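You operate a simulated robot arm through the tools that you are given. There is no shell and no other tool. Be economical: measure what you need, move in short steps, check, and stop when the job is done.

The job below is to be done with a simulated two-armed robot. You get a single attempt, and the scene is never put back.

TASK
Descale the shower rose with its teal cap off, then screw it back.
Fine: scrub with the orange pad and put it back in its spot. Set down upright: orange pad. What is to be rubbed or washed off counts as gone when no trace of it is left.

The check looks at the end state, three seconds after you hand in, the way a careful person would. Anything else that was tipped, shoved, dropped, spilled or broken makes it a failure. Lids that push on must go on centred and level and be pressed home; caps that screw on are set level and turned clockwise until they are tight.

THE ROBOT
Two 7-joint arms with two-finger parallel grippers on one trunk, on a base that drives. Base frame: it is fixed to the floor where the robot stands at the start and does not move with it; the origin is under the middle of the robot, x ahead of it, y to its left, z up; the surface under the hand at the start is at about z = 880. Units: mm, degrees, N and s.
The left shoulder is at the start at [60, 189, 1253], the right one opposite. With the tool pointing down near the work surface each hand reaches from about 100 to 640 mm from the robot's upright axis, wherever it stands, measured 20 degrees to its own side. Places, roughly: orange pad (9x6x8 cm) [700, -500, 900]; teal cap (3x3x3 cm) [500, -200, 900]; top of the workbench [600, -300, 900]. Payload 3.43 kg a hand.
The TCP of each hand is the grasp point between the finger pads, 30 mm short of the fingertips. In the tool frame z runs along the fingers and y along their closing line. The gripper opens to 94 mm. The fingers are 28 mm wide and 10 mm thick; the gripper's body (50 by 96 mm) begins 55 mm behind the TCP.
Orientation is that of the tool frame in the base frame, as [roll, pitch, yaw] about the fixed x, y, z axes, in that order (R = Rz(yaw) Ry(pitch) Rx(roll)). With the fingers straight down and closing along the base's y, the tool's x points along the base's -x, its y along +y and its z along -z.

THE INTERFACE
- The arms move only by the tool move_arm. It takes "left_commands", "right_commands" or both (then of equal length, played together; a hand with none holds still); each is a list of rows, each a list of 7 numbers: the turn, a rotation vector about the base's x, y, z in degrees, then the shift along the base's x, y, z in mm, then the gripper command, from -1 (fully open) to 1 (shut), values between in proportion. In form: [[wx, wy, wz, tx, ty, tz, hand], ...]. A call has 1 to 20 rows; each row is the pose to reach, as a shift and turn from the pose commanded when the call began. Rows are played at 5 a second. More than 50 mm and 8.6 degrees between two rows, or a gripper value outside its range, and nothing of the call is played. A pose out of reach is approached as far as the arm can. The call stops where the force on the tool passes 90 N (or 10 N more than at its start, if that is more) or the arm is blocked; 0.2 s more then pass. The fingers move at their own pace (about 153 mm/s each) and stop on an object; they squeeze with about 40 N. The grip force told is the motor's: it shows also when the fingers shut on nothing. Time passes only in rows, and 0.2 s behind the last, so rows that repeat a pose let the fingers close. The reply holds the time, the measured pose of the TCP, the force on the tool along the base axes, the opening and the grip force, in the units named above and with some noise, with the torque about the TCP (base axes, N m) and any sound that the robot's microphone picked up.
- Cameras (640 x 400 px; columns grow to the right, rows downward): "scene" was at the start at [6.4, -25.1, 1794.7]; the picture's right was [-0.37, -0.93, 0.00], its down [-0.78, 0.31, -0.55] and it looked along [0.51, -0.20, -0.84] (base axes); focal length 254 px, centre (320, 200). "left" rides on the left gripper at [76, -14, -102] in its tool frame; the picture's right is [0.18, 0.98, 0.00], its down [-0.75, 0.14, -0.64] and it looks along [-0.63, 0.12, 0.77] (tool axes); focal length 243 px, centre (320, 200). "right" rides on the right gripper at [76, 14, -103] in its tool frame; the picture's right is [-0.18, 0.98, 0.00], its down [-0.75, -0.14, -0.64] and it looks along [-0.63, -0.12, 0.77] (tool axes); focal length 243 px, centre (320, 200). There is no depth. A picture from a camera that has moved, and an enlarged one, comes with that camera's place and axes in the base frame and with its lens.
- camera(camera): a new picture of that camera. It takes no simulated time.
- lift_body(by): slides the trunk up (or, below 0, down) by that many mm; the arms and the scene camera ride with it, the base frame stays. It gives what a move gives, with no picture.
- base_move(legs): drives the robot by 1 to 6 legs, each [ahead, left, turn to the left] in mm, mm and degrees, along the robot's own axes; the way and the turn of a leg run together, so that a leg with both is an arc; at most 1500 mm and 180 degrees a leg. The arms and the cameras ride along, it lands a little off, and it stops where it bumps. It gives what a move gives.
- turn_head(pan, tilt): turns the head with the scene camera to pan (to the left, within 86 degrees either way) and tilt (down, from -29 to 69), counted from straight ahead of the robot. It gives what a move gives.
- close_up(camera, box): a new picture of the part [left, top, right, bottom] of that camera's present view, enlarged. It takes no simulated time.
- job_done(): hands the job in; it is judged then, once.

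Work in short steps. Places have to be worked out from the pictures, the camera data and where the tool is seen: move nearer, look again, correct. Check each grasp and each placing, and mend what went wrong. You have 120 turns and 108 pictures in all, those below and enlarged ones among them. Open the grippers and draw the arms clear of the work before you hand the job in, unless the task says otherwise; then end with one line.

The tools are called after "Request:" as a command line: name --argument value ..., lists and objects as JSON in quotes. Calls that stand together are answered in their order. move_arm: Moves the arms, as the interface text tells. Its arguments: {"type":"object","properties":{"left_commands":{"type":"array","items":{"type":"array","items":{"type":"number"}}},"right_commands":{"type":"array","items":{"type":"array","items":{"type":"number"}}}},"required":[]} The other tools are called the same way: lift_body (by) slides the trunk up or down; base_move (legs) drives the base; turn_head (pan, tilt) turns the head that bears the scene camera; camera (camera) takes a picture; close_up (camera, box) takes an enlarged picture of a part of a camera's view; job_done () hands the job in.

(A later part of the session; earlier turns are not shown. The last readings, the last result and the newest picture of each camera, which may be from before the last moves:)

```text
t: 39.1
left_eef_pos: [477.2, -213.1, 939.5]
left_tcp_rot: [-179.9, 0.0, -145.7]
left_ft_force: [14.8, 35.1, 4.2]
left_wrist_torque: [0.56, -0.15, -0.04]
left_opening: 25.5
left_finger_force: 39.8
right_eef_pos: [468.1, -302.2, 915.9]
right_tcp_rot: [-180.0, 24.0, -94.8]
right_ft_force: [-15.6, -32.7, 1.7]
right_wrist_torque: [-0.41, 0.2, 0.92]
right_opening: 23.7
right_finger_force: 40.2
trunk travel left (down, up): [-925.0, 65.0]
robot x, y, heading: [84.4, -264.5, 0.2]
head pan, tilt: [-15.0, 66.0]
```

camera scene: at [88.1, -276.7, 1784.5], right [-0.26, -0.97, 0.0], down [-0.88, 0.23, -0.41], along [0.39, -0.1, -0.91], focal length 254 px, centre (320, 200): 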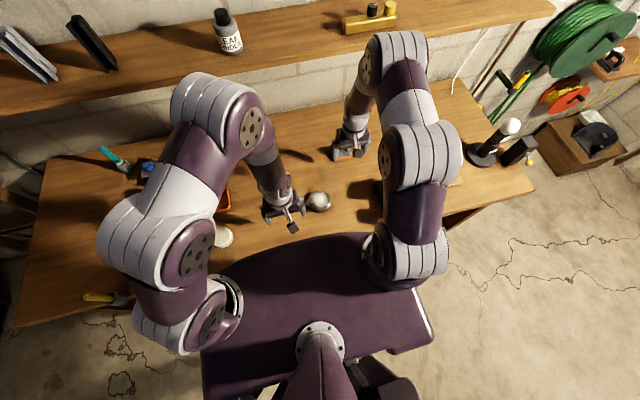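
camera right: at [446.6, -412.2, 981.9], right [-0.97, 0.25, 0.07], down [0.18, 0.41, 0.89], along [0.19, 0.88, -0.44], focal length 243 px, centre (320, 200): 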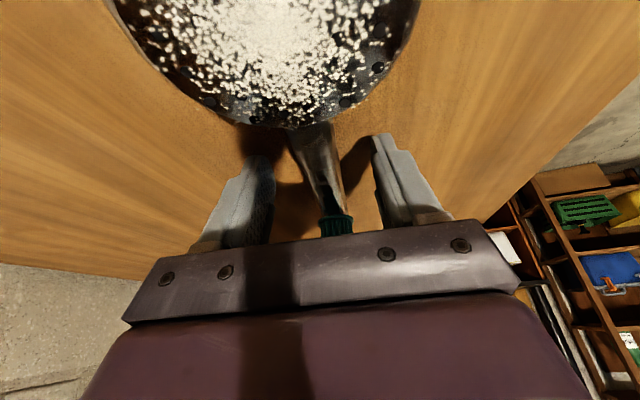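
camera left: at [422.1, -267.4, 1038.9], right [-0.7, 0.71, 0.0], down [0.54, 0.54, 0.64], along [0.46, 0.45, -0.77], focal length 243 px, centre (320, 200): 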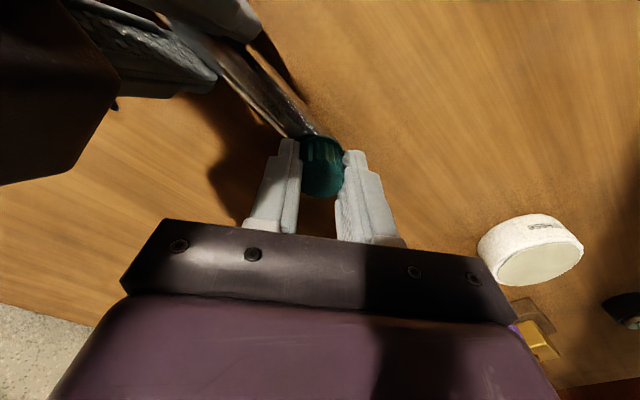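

Now the load is opposite; I relax by (+0.4,+1) mm and test-lift.

Request:
move_arm --left_commands '[[0, 0, 0, 0.4, 1.0, 0, 1], [0, 0, 0, 0.4, 1.0, 1, 1], [0, 0, 0, 0.4, 1.0, 2, 1]]'

Request:
close_up --camera "left" --box '[220, 100, 420, 250]'

```text
t: 39.9
left_eef_pos: [478.3, -213.5, 942.3]
left_tcp_rot: [-179.9, 0.0, -145.8]
left_ft_force: [13.2, 22.1, -4.8]
left_wrist_torque: [0.62, -0.45, 0.01]
left_opening: 25.2
left_finger_force: 39.8
right_eef_pos: [471.0, -303.2, 916.3]
right_tcp_rot: [179.9, 24.1, -94.7]
right_ft_force: [-13.5, -20.8, 2.9]
right_wrist_torque: [0.34, 0.08, 1.02]
right_opening: 23.6
right_finger_force: 40.2
trunk travel left (down, up): [-925.0, 65.0]
robot x, y, heading: [89.1, -259.5, -0.2]
head pan, tilt: [-15.0, 66.0]
```

```text
2.67 times, centred on (320, 175) of left
camera zoom: at [421.8, -267.0, 1044.3], right [-0.7, 0.71, 0.0], down [0.54, 0.54, 0.64], along [0.46, 0.45, -0.77], focal length 647 px, centre (320, 267)
```

zoom: 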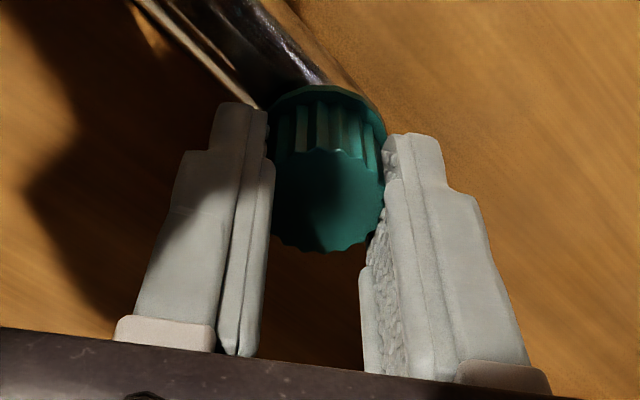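

Fingers slid up a little on the cap, so it's still threaded. Another stroke.

Request:
move_arm --left_commands '[[0, 0, 0, 0, 0, -3, 0], [0, 0, -8.5, 0.2, 0.3, -3, 0], [0, 0, -17, 0.2, 0.3, -3, 0], [0, 0, -25.5, 0.2, 0.3, -3, 0], [0, 0, -34, 0.2, 0.3, -3, 0], [0, 0, -42.5, 0.2, 0.3, -3, 0], [0, 0, -51, 0.2, 0.3, -3, 0], [0, 0, -59.5, 0.2, 0.3, -3, 0], [0, 0, -68, 0.2, 0.3, -3, 0], [0, 0, -76.5, 0.2, 0.3, -3, 0], [0, 0, -85, 0.2, 0.3, -3, 0], [0, 0, -93.5, 0.2, 0.3, -3, 0], [0, 0, -102, 0.2, 0.3, -3, 0], [0, 0, -110.5, 0.2, 0.3, -3, 0], [0, 0, -119, 0.2, 0.3, -3, 0], [0, 0, -119, 0.2, 0.3, -3, 0.2], [0, 0, -119, 0.2, 0.3, -3, 1], [0, 0, -119, 0.2, 0.3, -3, 1]]'

Request:
close_up --camera "left" --box '[220, 100, 420, 250]'

Request:
move_arm --left_commands '[[0, 0, 8.5, 0, 0, 0, 1], [0, 0, 17, 0, 0, 0, 1], [0, 0, 25.5, 0, 0, 0.2, 1], [0, 0, 34, 0, 0, 0.3, 1], [0, 0, 42.5, 0, 0, 0.4, 1], [0, 0, 51, 0, 0, 0.5, 1], [0, 0, 59.5, 0, 0, 0.6, 1], [0, 0, 68, 0, 0, 0.7, 1], [0, 0, 76.5, 0, 0, 0.8, 1], [0, 0, 85, 0, 0, 0.8, 1], [0, 0, 93.5, 0, 0, 0.9, 1], [0, 0, 102, 0, 0, 1, 1], [0, 0, 110.5, 0, 0, 1.1, 1], [0, 0, 119, 0, 0, 1.2, 1], [0, 0, 119, 0, 0, 2, 1]]'

Request:
close_up --camera "left" --box '[220, 100, 420, 250]'

```text
t: 43.7
left_eef_pos: [479.2, -212.2, 938.4]
left_tcp_rot: [-180.0, 0.0, 95.1]
left_ft_force: [-1.7, -1.7, 0.1]
left_wrist_torque: [-0.04, 0.0, -0.01]
left_opening: 25.1
left_finger_force: 40.5
right_eef_pos: [470.7, -303.2, 918.0]
right_tcp_rot: [-179.9, 24.1, -94.8]
right_ft_force: [1.5, 0.0, -2.8]
right_wrist_torque: [0.02, 0.0, -0.1]
right_opening: 23.4
right_finger_force: 40.2
trunk travel left (down, up): [-925.0, 65.0]
robot x, y, heading: [88.7, -262.2, -0.1]
head pan, tilt: [-15.0, 66.0]
```

```text
2.67 times, centred on (320, 175) of left
camera zoom: at [456.0, -137.2, 1040.9], right [0.96, 0.27, 0.0], down [0.21, -0.74, 0.64], along [0.17, -0.62, -0.77], focal length 647 px, centre (320, 267)
```

zoom: 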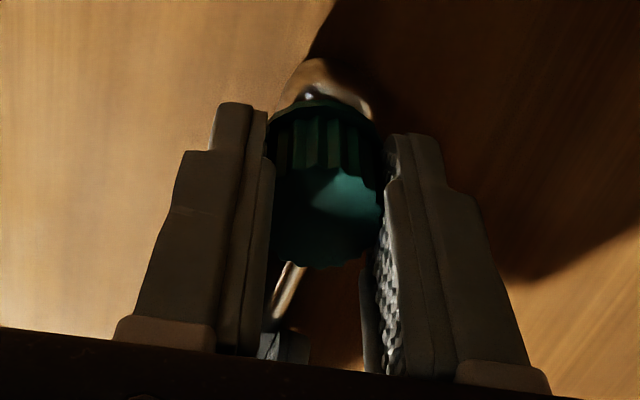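

```text
t: 46.9
left_eef_pos: [478.0, -213.5, 940.5]
left_tcp_rot: [180.0, 0.1, -145.8]
left_ft_force: [-5.9, -12.1, -3.6]
left_wrist_torque: [-0.26, 0.13, -0.06]
left_opening: 25.2
left_finger_force: 40.0
right_eef_pos: [471.0, -302.5, 916.4]
right_tcp_rot: [-179.9, 24.2, -94.9]
right_ft_force: [5.6, 13.1, 3.0]
right_wrist_torque: [0.4, -0.06, -0.38]
right_opening: 23.5
right_finger_force: 40.4
trunk travel left (down, up): [-925.0, 65.0]
robot x, y, heading: [89.4, -261.5, 0.1]
head pan, tilt: [-15.0, 66.0]
```

```text
2.67 times, centred on (320, 175) of left
camera zoom: at [421.9, -266.3, 1043.2], right [-0.7, 0.71, 0.0], down [0.54, 0.54, 0.64], along [0.46, 0.45, -0.77], focal length 647 px, centre (320, 267)
```

zoom: 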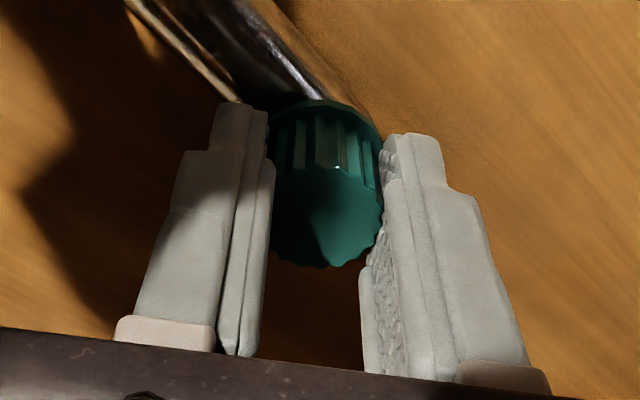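

Cap seems to have risen with the hand. I test by lifting 6 mm more.

Request:
move_arm --left_commands '[[0, 0, 0, -0.2, -0.4, 1, 1], [0, 0, 0, -0.2, -0.4, 3, 1], [0, 0, 0, -0.2, -0.4, 6, 1]]'

Request:
close_up --camera "left" --box '[220, 100, 420, 250]'

```text
t: 47.7
left_eef_pos: [477.4, -212.3, 946.5]
left_tcp_rot: [180.0, 0.1, -146.0]
left_ft_force: [-3.1, -14.1, -4.2]
left_wrist_torque: [-0.35, 0.1, -0.02]
left_opening: 25.2
left_finger_force: 39.8
right_eef_pos: [469.8, -303.3, 915.2]
right_tcp_rot: [179.9, 24.1, -94.9]
right_ft_force: [2.4, 14.1, 3.5]
right_wrist_torque: [0.23, -0.02, -0.14]
right_opening: 23.2
right_finger_force: 39.8
trunk travel left (down, up): [-925.0, 65.0]
robot x, y, heading: [90.1, -258.3, 0.2]
head pan, tilt: [-15.0, 66.0]
```

```text
2.67 times, centred on (320, 175) of left
camera zoom: at [421.4, -266.7, 1048.9], right [-0.7, 0.71, 0.0], down [0.54, 0.54, 0.64], along [0.46, 0.45, -0.77], focal length 647 px, centre (320, 267)
```

zoom: 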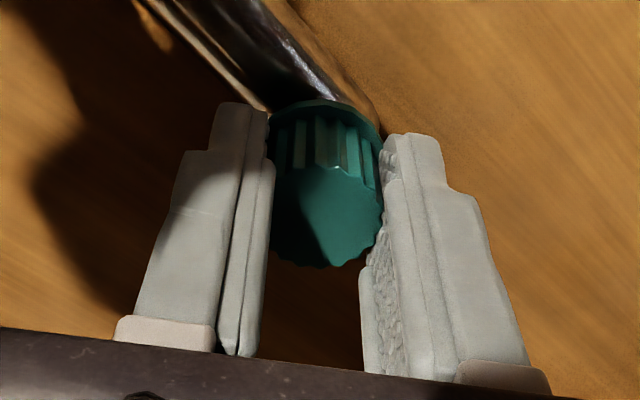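

The cap is off and moves with the hand. I lift it straight up, then carry it over to a free place near [400,-130].

Request:
move_arm --left_commands '[[0, 0, 0, 0, 0, 15, 1], [0, 0, 0, 0, 0, 35, 1], [0, 0, 0, 0, 0, 60, 1], [0, 0, 0, -25, 28, 60, 1], [0, 0, 0, -50, 56, 60, 1], [0, 0, 0, -77, 83, 50, 1], [0, 0, 0, -77, 83, 20, 1], [0, 0, 0, -77, 83, -10, 1], [0, 0, 0, -77, 83, -24, 1], [0, 0, 0, -77, 83, -24, 1]]'

Request:
camera --camera "left"

Request:
camera --camera "right"

```text
t: 49.9
left_eef_pos: [400.8, -131.9, 922.0]
left_tcp_rot: [-180.0, 0.0, -145.9]
left_ft_force: [0.0, -0.7, 0.3]
left_wrist_torque: [0.0, 0.0, -0.02]
left_opening: 0.0
left_finger_force: 32.7
right_eef_pos: [471.0, -302.3, 916.2]
right_tcp_rot: [-179.9, 24.1, -95.0]
right_ft_force: [0.7, -0.3, -1.4]
right_wrist_torque: [0.08, 0.0, -0.01]
right_opening: 23.4
right_finger_force: 40.3
trunk travel left (down, up): [-925.0, 65.0]
robot x, y, heading: [91.9, -260.1, 0.1]
head pan, tilt: [-15.0, 66.0]
```

```text
69 pictures are left
camera left: at [344.4, -185.7, 1024.2], right [-0.7, 0.71, 0.0], down [0.54, 0.54, 0.64], along [0.46, 0.45, -0.77], focal length 243 px, centre (320, 200)
```

left: 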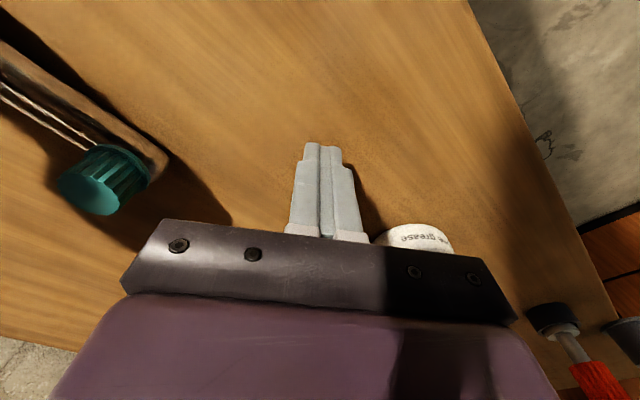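

```text
68 pictures are left
camera right: at [446.6, -412.3, 979.5], right [-0.96, 0.25, 0.07], down [0.18, 0.41, 0.89], along [0.19, 0.88, -0.44], focal length 243 px, centre (320, 200)
```

right: 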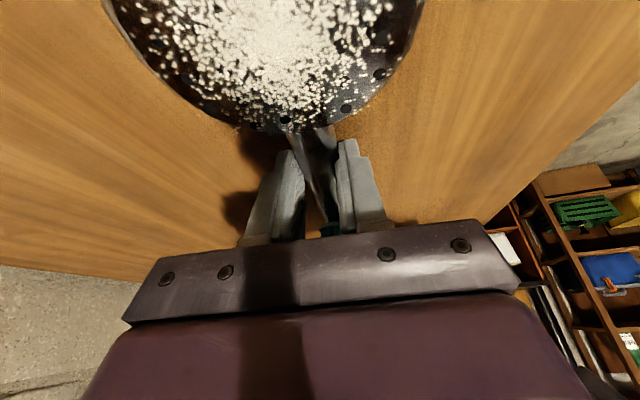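

The cap slipped out of the fingers and is still on the rose. I look closely at how it sits.

Request:
close_up --camera "left" --box '[20, 90, 220, 240]'

```text
2.67 times, centred on (120, 165) of left
camera zoom: at [344.4, -185.7, 1024.2], right [-0.7, 0.71, 0.0], down [0.54, 0.54, 0.64], along [0.46, 0.45, -0.77], focal length 647 px, centre (853, 293)
```

zoom: 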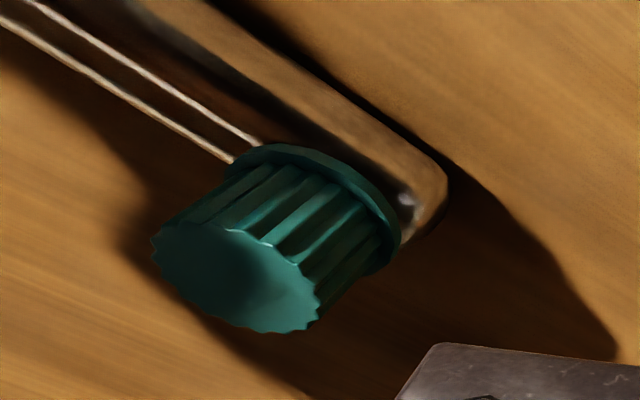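

The cap only flexed up with the rose and then slipped out, so more turns are needed. I go back above it with the hand pre-turned 160° clockwise for a longer stroke.

Request:
move_arm --left_commands '[[0, 0, 0, 0, 0, 40, -1], [0, 0, -8, 0, 0, 65, -1], [0, 0, -16, 20, -20, 65, -1], [0, 0, -24, 45, -45, 65, -1], [0, 0, -32, 77, -83, 65, -1], [0, 0, -40, 77, -83, 65, -1], [0, 0, -48.5, 77, -83, 65, -1], [0, 0, -57, 77, -83, 65, -1], [0, 0, -65.5, 77, -83, 65, -1], [0, 0, -74, 77, -83, 65, -1], [0, 0, -82.5, 77, -83, 65, -1], [0, 0, -91, 77, -83, 65, -1], [0, 0, -99.5, 77, -83, 65, -1], [0, 0, -108, 77, -83, 65, -1], [0, 0, -116.5, 77, -83, 65, -1], [0, 0, -125, 77, -83, 65, -1], [0, 0, -133.5, 77, -83, 65, -1], [0, 0, -142, 77, -83, 65, -1], [0, 0, -150.5, 77, -83, 65, -1], [0, 0, -159, 77, -83, 65, -1]]'

Request:
camera --camera "left"

```text
t: 54.1
left_eef_pos: [478.0, -213.9, 987.6]
left_tcp_rot: [-180.0, 0.0, 55.0]
left_ft_force: [0.5, 0.6, 0.1]
left_wrist_torque: [0.02, 0.01, 0.01]
left_opening: 94.1
left_finger_force: 0.1
right_eef_pos: [470.8, -302.9, 916.6]
right_tcp_rot: [179.9, 24.1, -94.9]
right_ft_force: [0.6, 0.0, -1.9]
right_wrist_torque: [0.06, 0.03, -0.02]
right_opening: 23.4
right_finger_force: 40.1
trunk travel left (down, up): [-925.0, 65.0]
robot x, y, heading: [88.3, -256.2, 0.0]
head pan, tilt: [-15.0, 66.0]
```

```text
66 pictures are left
camera left: at [508.5, -142.6, 1090.0], right [0.91, -0.41, 0.0], down [-0.32, -0.7, 0.64], along [-0.27, -0.58, -0.77], focal length 243 px, centre (320, 200)
```

left: 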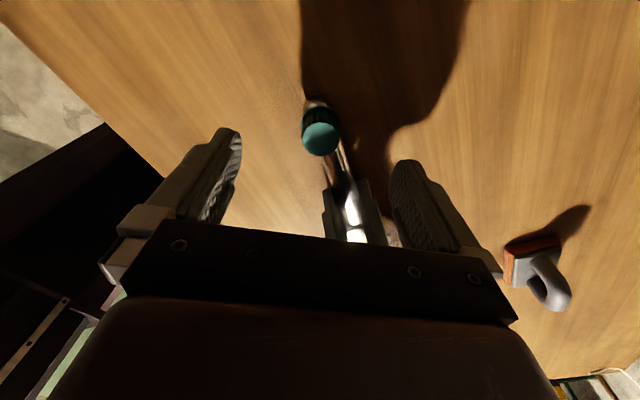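

Reachable. I descend, grip and turn 160° in the next calls.

Request:
move_arm --left_commands '[[0, 0, 0, -0.8, 1, -30, -1], [0, 0, 0, -0.8, 1, -49, -0.2], [0, 0, 0, -0.8, 1, -49, 0.2], [0, 0, 0, -0.8, 1, -49, 1], [0, 0, 0, -0.8, 1, -49, 1]]'

Request:
move_arm --left_commands '[[0, 0, 8.5, 0, 0, 0, 1], [0, 0, 17, 0, 0, 0, 1], [0, 0, 25.5, 0, 0, 0.2, 1], [0, 0, 34, 0, 0, 0.3, 1], [0, 0, 42.5, 0, 0, 0.4, 1], [0, 0, 51, 0, 0, 0.5, 1], [0, 0, 59.5, 0, 0, 0.6, 1], [0, 0, 68, 0, 0, 0.7, 1], [0, 0, 76.5, 0, 0, 0.8, 1], [0, 0, 85, 0, 0, 0.8, 1], [0, 0, 93.5, 0, 0, 0.9, 1], [0, 0, 102, 0, 0, 1, 1], [0, 0, 110.5, 0, 0, 1.1, 1], [0, 0, 119, 0, 0, 1.2, 1], [0, 0, 127.5, 0, 0, 1.3, 1], [0, 0, 136, 0, 0, 1.4, 1], [0, 0, 144.5, 0, 0, 1.5, 1], [0, 0, 153, 0, 0, 1.6, 1], [0, 0, 159, 0, 0, 1.7, 1]]'

Request:
close_up --camera "left" --box '[220, 100, 420, 250]'

```text
t: 55.3
left_eef_pos: [477.7, -212.8, 941.1]
left_tcp_rot: [179.9, -0.1, 55.1]
left_ft_force: [3.9, -6.8, -0.2]
left_wrist_torque: [-0.09, -0.08, 0.01]
left_opening: 25.2
left_finger_force: 40.4
right_eef_pos: [468.8, -302.7, 916.1]
right_tcp_rot: [179.9, 24.1, -94.9]
right_ft_force: [-4.9, 6.6, -0.4]
right_wrist_torque: [-0.01, -0.02, 0.33]
right_opening: 23.4
right_finger_force: 39.5
trunk travel left (down, up): [-925.0, 65.0]
robot x, y, heading: [92.3, -261.0, 0.3]
head pan, tilt: [-15.0, 66.0]
```

```text
t: 59.3
left_eef_pos: [476.1, -211.5, 940.9]
left_tcp_rot: [-179.9, 0.1, -145.6]
left_ft_force: [5.0, -18.1, -13.5]
left_wrist_torque: [-0.28, -0.24, -0.25]
left_opening: 25.6
left_finger_force: 39.3
right_eef_pos: [470.3, -302.9, 915.2]
right_tcp_rot: [180.0, 24.1, -94.9]
right_ft_force: [-5.1, 17.5, 13.6]
right_wrist_torque: [1.04, -0.02, 0.82]
right_opening: 23.3
right_finger_force: 40.1
trunk travel left (down, up): [-925.0, 65.0]
robot x, y, heading: [88.4, -261.3, 0.2]
head pan, tilt: [-15.0, 66.0]
```

```text
2.67 times, centred on (320, 175) of left
camera zoom: at [421.0, -266.0, 1043.2], right [-0.71, 0.71, 0.0], down [0.54, 0.54, 0.64], along [0.46, 0.45, -0.77], focal length 647 px, centre (320, 267)
```

zoom: 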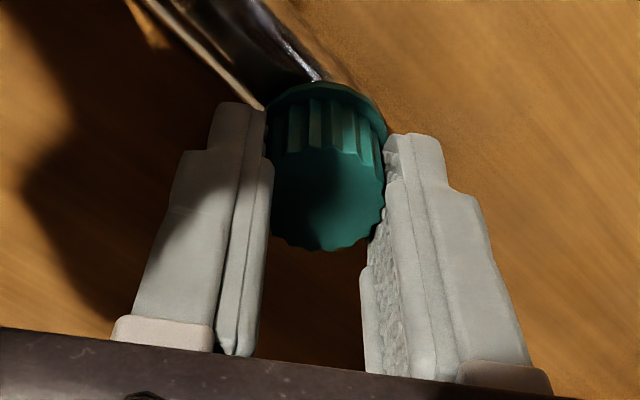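

There's now 13 N holding down and 0.25 N·m resisting, so I want to see the gap under the cap. I lift 3 mm slowly and look from the side of the right camera as well.

Request:
move_arm --left_commands '[[0, 0, 0, 0, -0.7, 0, 1], [0, 0, 0, 0, -0.7, 1, 1], [0, 0, 0, 0, -0.7, 2, 1], [0, 0, 0, 0, -0.7, 3, 1], [0, 0, 0, 0, -0.7, 3, 1]]'

Request:
close_up --camera "left" --box '[220, 100, 420, 250]'

Request:
close_up --camera "right" --box '[260, 170, 400, 260]'

```text
t: 60.5
left_eef_pos: [476.2, -212.3, 942.8]
left_tcp_rot: [-179.9, 0.0, -145.9]
left_ft_force: [17.4, 9.8, -22.1]
left_wrist_torque: [0.73, -0.67, 0.01]
left_opening: 25.7
left_finger_force: 40.0
right_eef_pos: [468.5, -302.6, 915.6]
right_tcp_rot: [-180.0, 24.0, -94.9]
right_ft_force: [-20.3, -12.2, 27.9]
right_wrist_torque: [0.72, 0.35, 1.23]
right_opening: 23.6
right_finger_force: 39.9
trunk travel left (down, up): [-925.0, 65.0]
robot x, y, heading: [89.0, -260.3, 0.2]
head pan, tilt: [-15.0, 66.0]
```

```text
2.67 times, centred on (320, 175) of left
camera zoom: at [420.0, -266.9, 1045.6], right [-0.7, 0.71, 0.0], down [0.54, 0.54, 0.64], along [0.46, 0.45, -0.77], focal length 647 px, centre (320, 267)
```

zoom: 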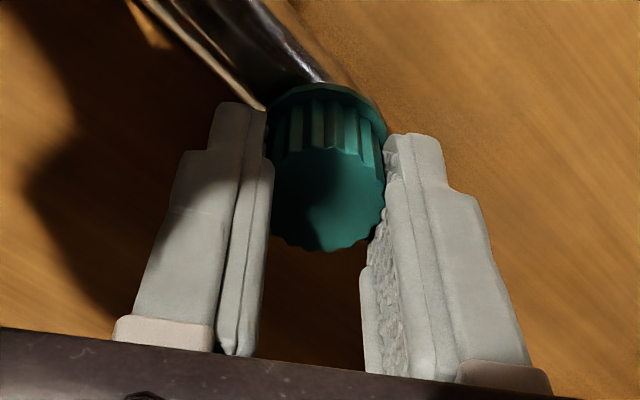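

```text
4.44 times, centred on (330, 215) of right
camera zoom: at [445.0, -412.5, 979.6], right [-0.96, 0.25, 0.08], down [0.18, 0.41, 0.89], along [0.19, 0.88, -0.44], focal length 1078 px, centre (276, 133)
```

zoom: 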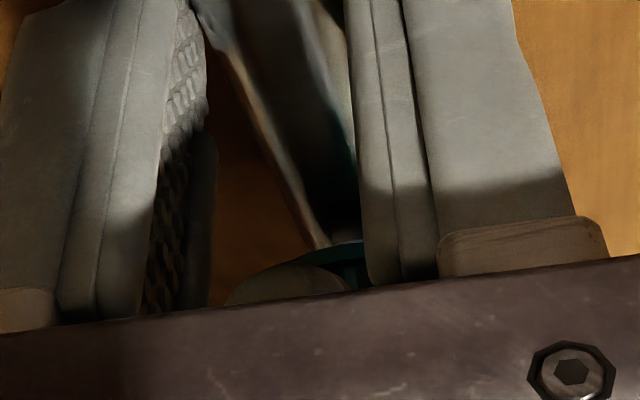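

Held with 22 N and side loads. I release, regrip without side load, and repeat a slow lift to tell thread from jamming.

Request:
move_arm --left_commands '[[0, 0, 0, 0, 0.5, -3, 0.1], [0, 0, 0, 1, 0.5, -6, 0.1], [0, 0, 0, 1, 0.5, -6, 0.1], [0, 0, 0, 1, 0.5, -6, 1], [0, 0, 0, 1, 0.5, -6, 1]]'

Request:
close_up --camera "left" --box '[220, 100, 420, 250]'

Request:
move_arm --left_commands '[[0, 0, 0, 0, 0, 1, 1], [0, 0, 0, 0, 0, 2, 1], [0, 0, 0, 0, 0, 2, 1]]'

```text
t: 61.7
left_eef_pos: [479.2, -211.8, 937.6]
left_tcp_rot: [-179.8, 0.1, -145.9]
left_ft_force: [1.7, -12.3, -0.5]
left_wrist_torque: [-0.18, 0.1, 0.02]
left_opening: 25.7
left_finger_force: 39.8
right_eef_pos: [469.9, -302.5, 915.5]
right_tcp_rot: [-179.9, 24.1, -94.8]
right_ft_force: [-1.2, 12.3, -0.8]
right_wrist_torque: [0.02, -0.14, 0.19]
right_opening: 23.6
right_finger_force: 39.7
trunk travel left (down, up): [-925.0, 65.0]
robot x, y, heading: [90.7, -260.7, 0.3]
head pan, tilt: [-15.0, 66.0]
```

```text
2.67 times, centred on (320, 175) of left
camera zoom: at [421.9, -266.4, 1039.8], right [-0.7, 0.71, 0.0], down [0.54, 0.54, 0.64], along [0.46, 0.45, -0.77], focal length 647 px, centre (320, 267)
```

zoom: 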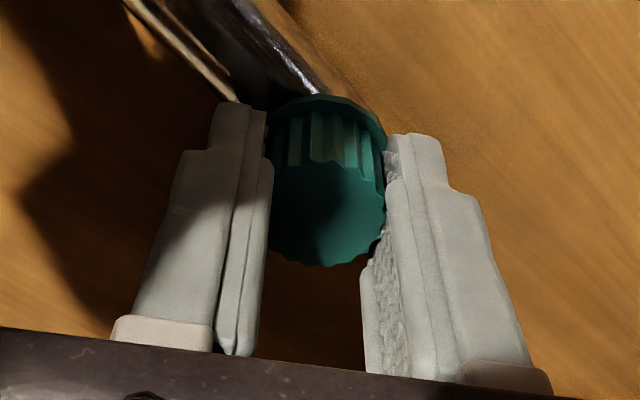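

```text
t: 62.5
left_eef_pos: [477.6, -211.8, 938.9]
left_tcp_rot: [-179.9, -0.1, -145.9]
left_ft_force: [7.9, -12.9, -16.5]
left_wrist_torque: [0.04, -0.37, 0.01]
left_opening: 25.6
left_finger_force: 40.5
right_eef_pos: [470.2, -301.9, 915.6]
right_tcp_rot: [180.0, 24.2, -94.7]
right_ft_force: [-8.4, 12.0, 15.0]
right_wrist_torque: [1.24, 0.08, 0.83]
right_opening: 23.4
right_finger_force: 39.8
trunk travel left (down, up): [-925.0, 65.0]
robot x, y, heading: [85.9, -267.8, 0.1]
head pan, tilt: [-15.0, 66.0]
```

The cap now sits at its low height and holds, so it probably re-seated when it slipped. I keep unscrewing with full 160° strokes, with no strong lift.

Request:
move_arm --left_commands '[[0, 0, 0, 0, 0, -2, 0], [0, 0, -8.5, 0, -0.5, -2, 0], [0, 0, -17, 0, -0.5, -2, 0], [0, 0, -25.5, 0, -0.5, -2, 0], [0, 0, -34, 0, -0.5, -2, 0], [0, 0, -42.5, 0, -0.5, -2, 0], [0, 0, -51, 0, -0.5, -2, 0], [0, 0, -59.5, 0, -0.5, -2, 0], [0, 0, -68, 0, -0.5, -2, 0], [0, 0, -76.5, 0, -0.5, -2, 0], [0, 0, -85, 0, -0.5, -2, 0], [0, 0, -93.5, 0, -0.5, -2, 0], [0, 0, -102, 0, -0.5, -2, 0], [0, 0, -110.5, 0, -0.5, -2, 0], [0, 0, -119, 0, -0.5, -2, 0], [0, 0, -127.5, 0, -0.5, -2, 0], [0, 0, -136, 0, -0.5, -2, 0], [0, 0, -144.5, 0, -0.5, -2, 0], [0, 0, -152.5, 0, -0.5, -2, 0.2], [0, 0, -159, 0, -0.5, -2, 0.2]]'

Request:
move_arm --left_commands '[[0, 0, 0, 0, 0, 0, 1], [0, 0, 0, 0, 0, 0, 1], [0, 0, 8.5, 0, 0, 0, 1], [0, 0, 17, 0, 0, 0, 1], [0, 0, 25.5, 0, 0, 0.2, 1], [0, 0, 34, 0, 0, 0.2, 1], [0, 0, 42.5, 0, 0, 0.3, 1], [0, 0, 51, 0, 0, 0.3, 1], [0, 0, 59.5, 0, 0, 0.4, 1], [0, 0, 68, 0, 0, 0.4, 1], [0, 0, 76.5, 0, 0, 0.5, 1], [0, 0, 85, 0, 0, 0.6, 1], [0, 0, 93.5, 0, 0, 0.6, 1], [0, 0, 102, 0, 0, 0.7, 1], [0, 0, 110.5, 0, 0, 0.8, 1], [0, 0, 119, 0, 0, 0.8, 1], [0, 0, 127.5, 0, 0, 0.9, 1], [0, 0, 136, 0, 0, 0.9, 1], [0, 0, 144.5, 0, 0, 1, 1], [0, 0, 153, 0, 0, 1, 1]]'

Request:
close_up --camera "left" --box '[220, 100, 420, 250]'

```text
t: 66.7
left_eef_pos: [477.6, -213.0, 937.6]
left_tcp_rot: [-179.9, 0.0, 55.0]
left_ft_force: [-0.4, 0.0, 0.0]
left_wrist_torque: [-0.02, -0.02, 0.02]
left_opening: 37.3
left_finger_force: 0.2
right_eef_pos: [470.2, -302.6, 916.0]
right_tcp_rot: [-179.9, 24.0, -94.9]
right_ft_force: [0.6, 0.2, -1.3]
right_wrist_torque: [0.03, 0.01, 0.04]
right_opening: 23.5
right_finger_force: 39.9
trunk travel left (down, up): [-925.0, 65.0]
robot x, y, heading: [87.3, -260.7, -0.0]
head pan, tilt: [-15.0, 66.0]
```

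```text
t: 70.9
left_eef_pos: [478.0, -212.7, 938.6]
left_tcp_rot: [180.0, -0.1, -151.7]
left_ft_force: [1.1, -4.6, -2.4]
left_wrist_torque: [0.08, -0.06, -0.43]
left_opening: 26.0
left_finger_force: 39.9
right_eef_pos: [469.9, -303.3, 915.2]
right_tcp_rot: [180.0, 24.1, -95.1]
right_ft_force: [-1.0, 4.8, 1.5]
right_wrist_torque: [-0.15, 0.02, 0.57]
right_opening: 23.3
right_finger_force: 40.1
trunk travel left (down, up): [-925.0, 65.0]
robot x, y, heading: [88.6, -264.1, 0.2]
head pan, tilt: [-15.0, 66.0]
```

```text
2.67 times, centred on (320, 175) of left
camera zoom: at [416.7, -260.8, 1040.9], right [-0.63, 0.78, 0.0], down [0.6, 0.48, 0.64], along [0.5, 0.4, -0.77], focal length 647 px, centre (320, 267)
```

zoom: 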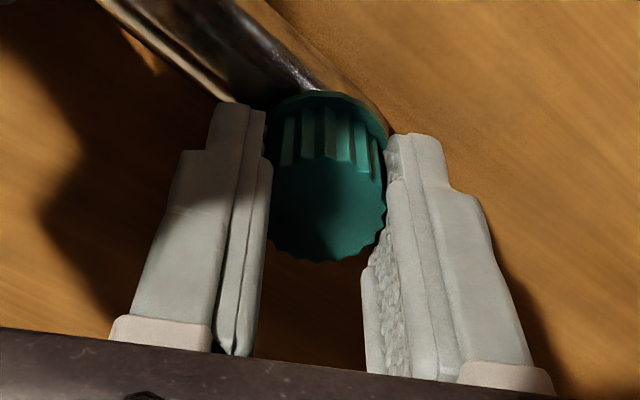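

There's a residual torque of 0.43 N·m, so the fingers may be slipping around the cap. I turn 25° more and compare the flutes relative to the fingers.

Request:
move_arm --left_commands '[[0, 0, 8, 0, 0, 0, 1], [0, 0, 16, 0, 0, 0, 1], [0, 0, 20, 0, 0, 0, 1]]'

Request:
close_up --camera "left" --box '[220, 100, 420, 250]'

```text
t: 71.7
left_eef_pos: [478.1, -212.8, 937.6]
left_tcp_rot: [180.0, 0.0, -131.8]
left_ft_force: [1.2, -0.5, 0.1]
left_wrist_torque: [0.1, -0.07, -0.59]
left_opening: 25.3
left_finger_force: 39.7
right_eef_pos: [468.9, -302.2, 916.0]
right_tcp_rot: [-179.9, 24.1, -95.0]
right_ft_force: [-1.5, -0.9, -0.6]
right_wrist_torque: [0.09, 0.0, 0.67]
right_opening: 23.3
right_finger_force: 39.8
trunk travel left (down, up): [-925.0, 65.0]
robot x, y, heading: [86.4, -262.2, -0.1]
head pan, tilt: [-15.0, 66.0]
```

```text
2.67 times, centred on (320, 175) of left
camera zoom: at [436.6, -278.8, 1040.9], right [-0.86, 0.52, 0.0], down [0.4, 0.66, 0.64], along [0.33, 0.55, -0.77], focal length 647 px, centre (320, 267)
```

zoom: 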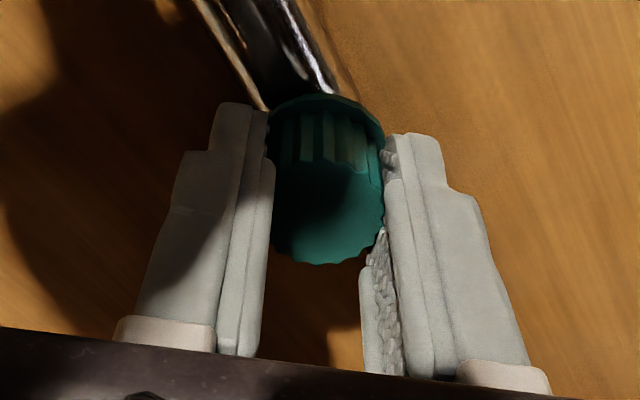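

The fingers do slip now (0.6 N·m). To understand the state I regrip and turn 40° clockwise, reading the torque.

Request:
move_arm --left_commands '[[0, 0, 0, 0, 0, 0, 0.2], [0, 0, 0, 0, 0, -1, 0.2], [0, 0, 0, 0, 0, -1, 1], [0, 0, 0, 0, 0, -1, 1], [0, 0, 0, 0, 0, -1, 1]]'

Request:
move_arm --left_commands '[[0, 0, -8, 0, 0, 0, 1], [0, 0, -16, 0, 0, 0, 1]]'

Request:
move_arm --left_commands '[[0, 0, -8, 0, 0, 0, 1], [0, 0, -16, 0, 0, 0, 1], [0, 0, -24, 0, 0, 0, 1]]'

Request:
close_up --camera "left" --box '[220, 100, 420, 250]'

```text
t: 72.9
left_eef_pos: [478.5, -213.6, 937.9]
left_tcp_rot: [-180.0, 0.0, -131.9]
left_ft_force: [-0.4, 3.0, 0.2]
left_wrist_torque: [0.02, -0.02, -0.08]
left_opening: 25.3
left_finger_force: 39.9
right_eef_pos: [470.4, -303.5, 915.7]
right_tcp_rot: [-179.9, 24.1, -94.9]
right_ft_force: [0.5, -1.8, -2.5]
right_wrist_torque: [0.06, 0.01, 0.07]
right_opening: 23.3
right_finger_force: 40.2
trunk travel left (down, up): [-925.0, 65.0]
robot x, y, heading: [86.5, -259.3, 0.0]
head pan, tilt: [-15.0, 66.0]
```

```text
t: 73.5
left_eef_pos: [477.4, -213.3, 937.8]
left_tcp_rot: [180.0, 0.0, -147.9]
left_ft_force: [0.2, -0.2, -0.9]
left_wrist_torque: [-0.01, 0.01, 0.01]
left_opening: 25.2
left_finger_force: 40.3
right_eef_pos: [470.7, -302.1, 916.4]
right_tcp_rot: [-179.9, 24.0, -94.9]
right_ft_force: [-1.5, 0.8, -1.9]
right_wrist_torque: [0.09, -0.09, 0.02]
right_opening: 23.3
right_finger_force: 40.3
trunk travel left (down, up): [-925.0, 65.0]
robot x, y, heading: [86.6, -261.6, 0.0]
head pan, tilt: [-15.0, 66.0]
```

```text
t: 74.3
left_eef_pos: [478.4, -212.5, 937.5]
left_tcp_rot: [180.0, 0.0, -171.9]
left_ft_force: [-1.3, -10.3, 0.8]
left_wrist_torque: [-0.11, 0.08, 0.01]
left_opening: 25.4
left_finger_force: 39.9
right_eef_pos: [470.6, -302.8, 915.9]
right_tcp_rot: [-179.9, 24.1, -94.9]
right_ft_force: [1.2, 9.9, -2.9]
right_wrist_torque: [-0.14, -0.04, -0.02]
right_opening: 23.4
right_finger_force: 40.5
trunk travel left (down, up): [-925.0, 65.0]
robot x, y, heading: [89.5, -266.1, 0.0]
head pan, tilt: [-15.0, 66.0]
```

```text
2.67 times, centred on (320, 175) of left
camera zoom: at [403.6, -237.1, 1039.8], right [-0.32, 0.95, 0.0], down [0.73, 0.24, 0.64], along [0.61, 0.2, -0.77], focal length 647 px, centre (320, 267)
```

zoom: 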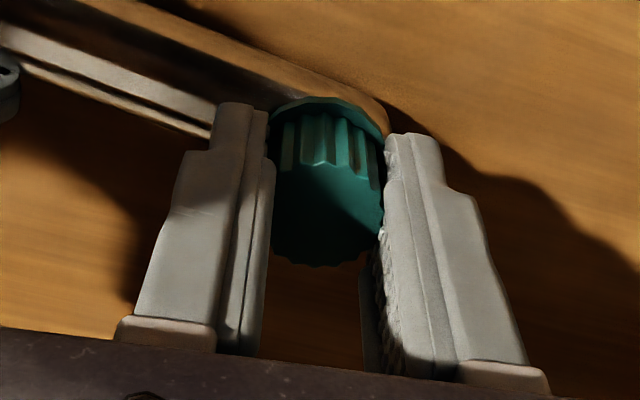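

Clockwise it turns freely, so the cap is at a counter-clockwise stop now. I check how it reacts to a small lift here, then back at the stop.

Request:
move_arm --left_commands '[[0, 0, 0, 0, -0.6, 0, 1], [0, 0, 0, 0, -0.6, 2, 1], [0, 0, 0, 0, -0.6, 2, 1]]'

Request:
move_arm --left_commands '[[0, 0, 8.5, 0, 0, 0, 1], [0, 0, 17, 0, 0, 0, 1], [0, 0, 25.5, 0, 0, 0, 1], [0, 0, 34, 0, 0, 0, 1], [0, 0, 34, 0, 0, 2, 1], [0, 0, 34, 0, 0, 4, 1]]'

Request:
close_up --camera "left" --box '[220, 100, 420, 250]'

```text
t: 75.1
left_eef_pos: [477.7, -212.4, 939.0]
left_tcp_rot: [180.0, -0.2, -171.9]
left_ft_force: [5.0, 0.4, -16.3]
left_wrist_torque: [0.12, -0.21, 0.0]
left_opening: 25.3
left_finger_force: 40.5
right_eef_pos: [470.8, -303.1, 915.4]
right_tcp_rot: [-179.9, 24.1, -95.0]
right_ft_force: [-4.4, 0.3, 15.1]
right_wrist_torque: [1.29, 0.01, 0.38]
right_opening: 23.4
right_finger_force: 39.8
trunk travel left (down, up): [-925.0, 65.0]
robot x, y, heading: [86.6, -257.5, 0.1]
head pan, tilt: [-15.0, 66.0]
```

```text
t: 76.5
left_eef_pos: [478.5, -213.8, 943.7]
left_tcp_rot: [180.0, 0.1, -137.7]
left_ft_force: [6.6, -0.5, -27.9]
left_wrist_torque: [0.51, -0.47, 0.01]
left_opening: 25.2
left_finger_force: 39.5
right_eef_pos: [469.1, -303.2, 918.3]
right_tcp_rot: [-180.0, 24.2, -94.7]
right_ft_force: [-6.2, -3.4, 34.9]
right_wrist_torque: [0.79, 0.24, 0.46]
right_opening: 23.4
right_finger_force: 39.5
trunk travel left (down, up): [-925.0, 65.0]
robot x, y, heading: [85.9, -262.5, -0.1]
head pan, tilt: [-15.0, 66.0]
```

```text
2.67 times, centred on (320, 175) of left
camera zoom: at [429.3, -274.9, 1045.4], right [-0.8, 0.61, 0.0], down [0.46, 0.61, 0.64], along [0.39, 0.51, -0.77], focal length 647 px, centre (320, 267)
```

zoom: 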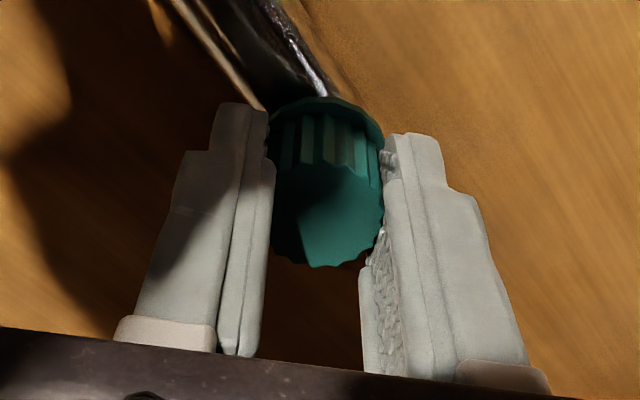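

The pull is 28 N here with the cap following. I continue the lift slowly at the stop to see whether it lets go.

Request:
move_arm --left_commands '[[0, 0, 0, 0, 0, 1, 1], [0, 0, 0, 0, 0, 2, 1], [0, 0, 0, 0, 0, 3, 1], [0, 0, 0, 0, 0, 4, 1]]'

Request:
camera --camera "left"

Request:
camera --camera "right"

```text
t: 77.5
left_eef_pos: [476.4, -213.4, 946.9]
left_tcp_rot: [-179.9, 0.1, -137.9]
left_ft_force: [4.7, -14.3, -30.9]
left_wrist_torque: [0.18, -0.2, -0.01]
left_opening: 25.1
left_finger_force: 39.7
right_eef_pos: [470.8, -303.7, 917.1]
right_tcp_rot: [-179.8, 24.2, -94.8]
right_ft_force: [-7.3, 7.6, 48.1]
right_wrist_torque: [-0.16, 0.22, 0.37]
right_opening: 23.5
right_finger_force: 40.7
trunk travel left (down, up): [-925.0, 65.0]
robot x, y, heading: [88.4, -261.7, 0.1]
head pan, tilt: [-15.0, 66.0]
```

```text
57 pictures are left
camera left: at [428.2, -275.1, 1050.0], right [-0.8, 0.61, 0.0], down [0.46, 0.61, 0.64], along [0.39, 0.51, -0.77], focal length 243 px, centre (320, 200)
```

left: 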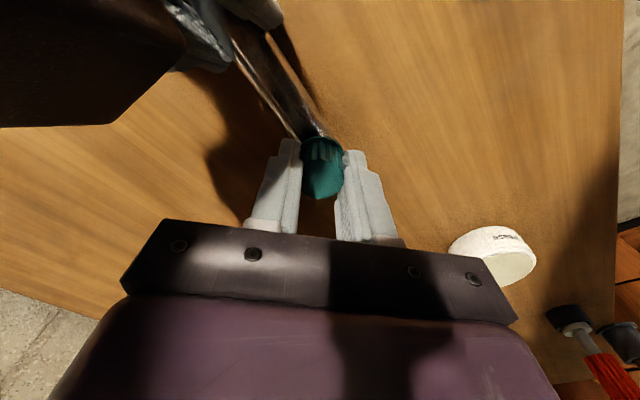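

```text
56 pictures are left
camera right: at [445.7, -412.3, 980.5], right [-0.97, 0.25, 0.07], down [0.17, 0.41, 0.89], along [0.2, 0.88, -0.44], focal length 243 px, centre (320, 200)
```

right: 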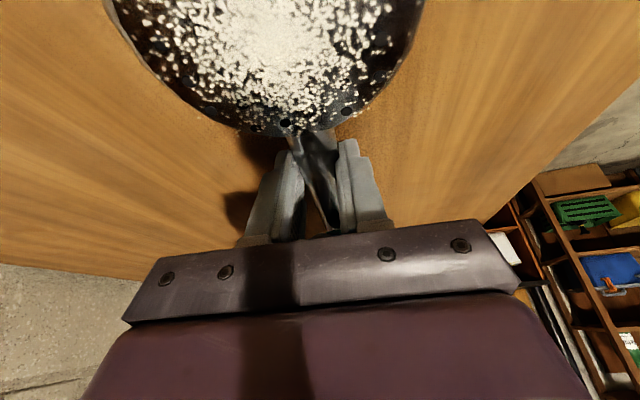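

The whole rose just tilts in the right grip, so I set it back down, release the cap and look at it from the side for a gap beneath the flange.

Request:
move_arm --left_commands '[[0, 0, 0, 0, 0, -3, 1], [0, 0, 0, 0, 0, -6, 1], [0, 0, 0, 0, 0, -9, 1], [0, 0, 0, 0, 0, -9, 0], [0, 0, 0, 0, 0, -9, -1], [0, 0, 0, 0, 0, 20, -1], [0, 0, -8, 0, 0, 50, -1], [0, 0, -16, -30, 0, 50, -1], [0, 0, -24, -60, 0, 40, -1], [0, 0, -32, -95, 0, 20, -1], [0, 0, -40, -115, 0, 10, -1], [0, 0, -42, -115, 0, 0, -1]]'

Request:
close_up --camera "left" --box '[220, 60, 420, 200]'

```text
t: 80.1
left_eef_pos: [362.2, -213.6, 946.7]
left_tcp_rot: [179.9, 0.0, -179.9]
left_ft_force: [0.4, -0.6, 0.4]
left_wrist_torque: [0.06, -0.01, -0.03]
left_opening: 94.3
left_finger_force: 0.1
right_eef_pos: [470.4, -302.9, 915.2]
right_tcp_rot: [-180.0, 24.1, -95.0]
right_ft_force: [0.1, 0.4, -2.5]
right_wrist_torque: [0.05, -0.01, 0.0]
right_opening: 23.7
right_finger_force: 39.9
trunk travel left (down, up): [-925.0, 65.0]
robot x, y, heading: [90.6, -262.5, 0.2]
head pan, tilt: [-15.0, 66.0]
```

```text
2.86 times, centred on (320, 130) of left
camera zoom: at [285.9, -227.3, 1049.5], right [-0.18, 0.98, 0.0], down [0.75, 0.14, 0.64], along [0.63, 0.12, -0.77], focal length 693 px, centre (320, 400)
```

zoom: 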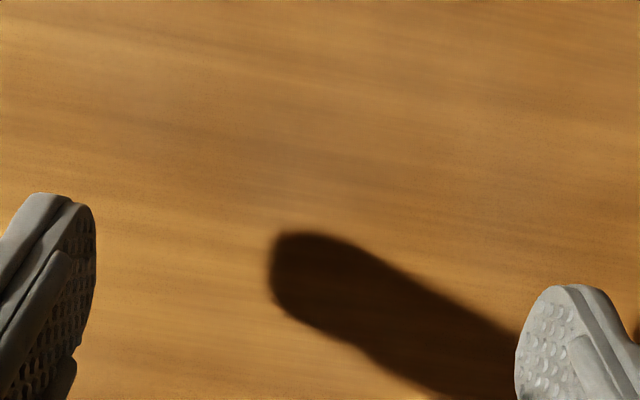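

The cap is hidden below the frame; I rise 85 mm and look again.

Request:
move_arm --left_commands '[[0, 0, 0, 0, 0, 40, -1], [0, 0, 0, 0, 0, 85, -1], [0, 0, 0, 0, 0, 85, -1]]'

Request:
close_up --camera "left" --box '[260, 160, 380, 235]'

```text
t: 80.9
left_eef_pos: [363.1, -212.2, 1036.1]
left_tcp_rot: [180.0, 0.0, -179.9]
left_ft_force: [0.5, 0.4, 0.2]
left_wrist_torque: [-0.01, 0.02, 0.0]
left_opening: 93.9
left_finger_force: 0.0
right_eef_pos: [471.4, -303.2, 916.0]
right_tcp_rot: [180.0, 24.1, -95.0]
right_ft_force: [-0.8, 0.4, -2.4]
right_wrist_torque: [0.02, 0.02, -0.02]
right_opening: 23.7
right_finger_force: 40.1
trunk travel left (down, up): [-925.0, 65.0]
robot x, y, heading: [90.6, -261.8, 0.4]
head pan, tilt: [-15.0, 66.0]
```

```text
5.33 times, centred on (320, 198) of left
camera zoom: at [285.5, -227.3, 1137.3], right [-0.19, 0.98, 0.0], down [0.75, 0.14, 0.64], along [0.63, 0.12, -0.77], focal length 1294 px, centre (320, 213)
```

zoom: 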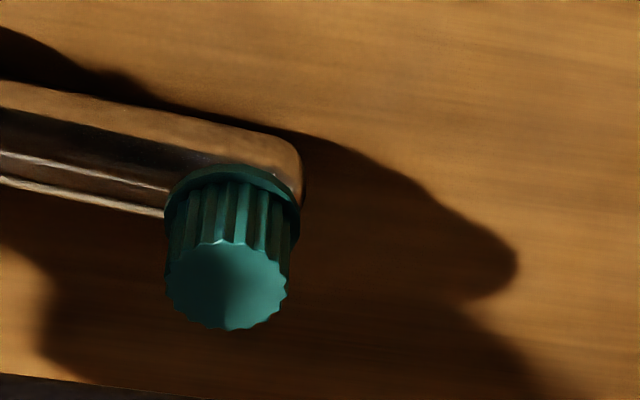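

The height looks nearly unchanged: I think the cap had risen ~5 mm by my fourth stroke, then was dropped and re-engaged. I regrip at yaw 180, turn 120° clockwise and back, to see whether the thread moves it up and down.

Request:
move_arm --left_commands '[[0, 0, 0, 40, 0, -20, -1], [0, 0, 0, 80, 0, -40, -1], [0, 0, 0, 114.5, -0.5, -50, -1], [0, 0, 0, 114.5, -0.5, -80, -1], [0, 0, 0, 114.5, -0.5, -98, -0.2], [0, 0, 0, 114.5, -0.5, -98, 0.2], [0, 0, 0, 114.5, -0.5, -98, 1], [0, 0, 0, 114.5, -0.5, -98, 1], [0, 0, 0, 114.5, -0.5, -98, 1]]'

Request:
move_arm --left_commands '[[0, 0, -8.5, 0, 0, 0, 1], [0, 0, -17, 0, 0, 0, 1], [0, 0, -25.5, 0, 0, 0, 1], [0, 0, -34, 0, 0, 0, 1], [0, 0, -42.5, 0, 0, 0, 1], [0, 0, -51, 0, 0, 0, 1], [0, 0, -59.5, 0, 0, 0, 1], [0, 0, -68, 0, 0, 0, 1], [0, 0, -76.5, 0, 0, 0, 1], [0, 0, -85, 0, 0, 0, 1]]'

Request:
move_arm --left_commands '[[0, 0, -8.5, 0, 0, 0, 1], [0, 0, -17, 0, 0, 0, 1], [0, 0, -25.5, 0, 0, 0, 1], [0, 0, -34, 0, 0, 0, 1]]'

```text
t: 82.9
left_eef_pos: [478.3, -214.5, 936.2]
left_tcp_rot: [179.9, 0.0, -179.9]
left_ft_force: [3.8, 5.1, 6.6]
left_wrist_torque: [-0.02, -0.1, 0.02]
left_opening: 25.1
left_finger_force: 39.8
right_eef_pos: [469.4, -303.1, 916.5]
right_tcp_rot: [180.0, 24.0, -94.8]
right_ft_force: [-3.8, -4.0, -8.6]
right_wrist_torque: [-0.45, 0.07, 0.24]
right_opening: 23.8
right_finger_force: 40.0
trunk travel left (down, up): [-925.0, 65.0]
robot x, y, heading: [86.4, -261.4, 0.3]
head pan, tilt: [-15.0, 66.0]
```

```text
t: 85.1
left_eef_pos: [477.1, -214.3, 935.9]
left_tcp_rot: [179.9, 0.1, 95.0]
left_ft_force: [4.8, -1.0, 28.1]
left_wrist_torque: [-0.36, -0.01, 0.28]
left_opening: 25.3
left_finger_force: 40.0
right_eef_pos: [469.6, -302.7, 916.8]
right_tcp_rot: [-180.0, 24.1, -95.0]
right_ft_force: [-4.6, 2.8, -17.4]
right_wrist_torque: [-0.49, 0.15, 0.12]
right_opening: 23.6
right_finger_force: 39.9
trunk travel left (down, up): [-925.0, 65.0]
robot x, y, heading: [89.8, -258.1, 0.0]
head pan, tilt: [-15.0, 66.0]
```

```text
t: 86.1
left_eef_pos: [475.9, -212.4, 935.3]
left_tcp_rot: [-180.0, 0.0, 61.1]
left_ft_force: [6.3, 6.0, 31.4]
left_wrist_torque: [-0.35, -0.38, 0.49]
left_opening: 25.1
left_finger_force: 39.5
right_eef_pos: [469.3, -302.4, 915.2]
right_tcp_rot: [-179.9, 24.1, -95.0]
right_ft_force: [-3.8, -1.8, -10.0]
right_wrist_torque: [0.37, 0.12, -0.21]
right_opening: 23.6
right_finger_force: 40.1
trunk travel left (down, up): [-925.0, 65.0]
robot x, y, heading: [91.3, -260.7, 0.1]
head pan, tilt: [-15.0, 66.0]
```

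Turning clockwise pushed the hand up with ~30 N. I look at what touches.

Request:
close_up --camera "left" --box '[220, 100, 420, 250]'

```text
2.67 times, centred on (320, 175) of left
camera zoom: at [499.9, -139.0, 1037.2], right [0.95, -0.32, 0.0], down [-0.24, -0.73, 0.64], along [-0.2, -0.61, -0.77], focal length 647 px, centre (320, 267)
```

zoom: 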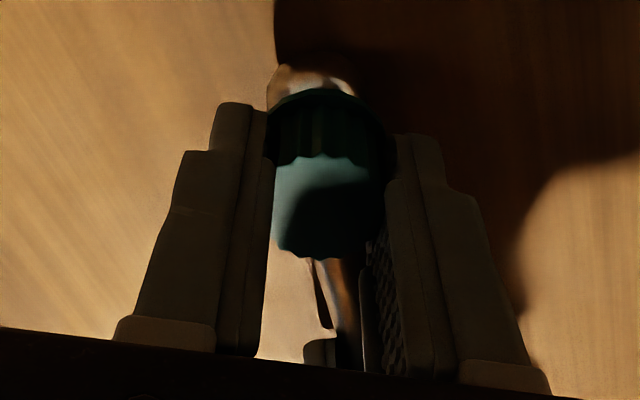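

The cap looks lower than before, so the thread is live, but the low fingertips probably rub the handle. I regrip higher (z≈942) and check the clockwise side cleanly.

Request:
move_arm --left_commands '[[0, 0, 0, 0, 0, 0, 0], [0, 0, 0, 1, -0.5, 6.5, 0], [0, 0, 8.5, 1, -0.5, 6.5, 0], [0, 0, 17, 1, -0.5, 6.5, 0], [0, 0, 25.5, 1, -0.5, 6.5, 0], [0, 0, 34, 1, -0.5, 6.5, 0], [0, 0, 42.5, 1, -0.5, 6.5, 0], [0, 0, 51, 1, -0.5, 6.5, 0], [0, 0, 59.5, 1, -0.5, 6.5, 0], [0, 0, 68, 1, -0.5, 6.5, 0], [0, 0, 76.5, 1, -0.5, 6.5, 0], [0, 0, 85, 1, -0.5, 6.5, 0], [0, 0, 93.5, 1, -0.5, 6.5, 0], [0, 0, 102, 1, -0.5, 6.5, 0.2], [0, 0, 110.5, 1, -0.5, 6.5, 0.2], [0, 0, 119, 1, -0.5, 6.5, 0.2], [0, 0, 119, 1, -0.5, 6.5, 1], [0, 0, 119, 1, -0.5, 6.5, 1], [0, 0, 119, 1, -0.5, 6.5, 1]]'

Request:
move_arm --left_commands '[[0, 0, -8, 0, 0, 0, 1], [0, 0, -16, 0, 0, 0, 1], [0, 0, -24, 0, 0, 0, 1], [0, 0, -30, 0, 0, 0, 1]]'

Request:
close_up --camera "left" --box '[220, 100, 420, 250]'

```text
t: 90.1
left_eef_pos: [478.4, -213.9, 940.9]
left_tcp_rot: [-179.9, 0.1, -179.9]
left_ft_force: [0.4, 9.0, 9.4]
left_wrist_torque: [0.14, 0.04, -0.01]
left_opening: 25.1
left_finger_force: 39.5
right_eef_pos: [470.0, -303.4, 916.0]
right_tcp_rot: [180.0, 24.0, -95.0]
right_ft_force: [3.7, -7.8, -0.1]
right_wrist_torque: [0.49, -0.19, -0.41]
right_opening: 23.9
right_finger_force: 40.0
trunk travel left (down, up): [-925.0, 65.0]
robot x, y, heading: [89.3, -258.7, -0.0]
head pan, tilt: [-15.0, 66.0]
```

```text
t: 91.1
left_eef_pos: [478.4, -213.6, 941.1]
left_tcp_rot: [180.0, 0.0, 150.1]
left_ft_force: [0.6, -1.7, 2.2]
left_wrist_torque: [-0.04, -0.04, 0.02]
left_opening: 25.3
left_finger_force: 40.1
right_eef_pos: [469.7, -303.1, 916.4]
right_tcp_rot: [-180.0, 24.2, -94.8]
right_ft_force: [-0.8, 1.1, -4.6]
right_wrist_torque: [-0.11, 0.02, 0.08]
right_opening: 23.6
right_finger_force: 39.7
trunk travel left (down, up): [-925.0, 65.0]
robot x, y, heading: [87.8, -259.5, 0.3]
head pan, tilt: [-15.0, 66.0]
```

```text
2.67 times, centred on (320, 175) of left
camera zoom: at [404.1, -187.5, 1043.1], right [0.33, 0.94, 0.0], down [0.72, -0.25, 0.64], along [0.61, -0.21, -0.77], focal length 647 px, centre (320, 267)
```

zoom: 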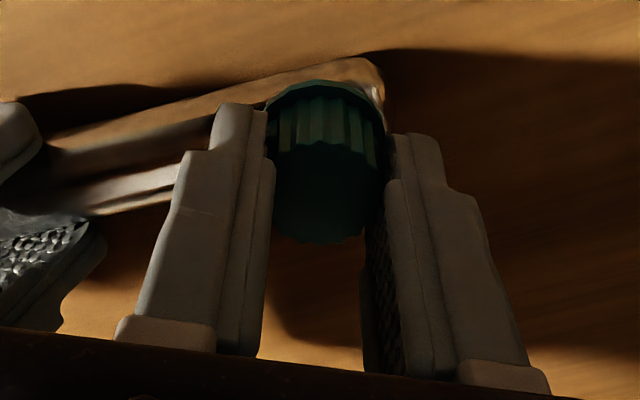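

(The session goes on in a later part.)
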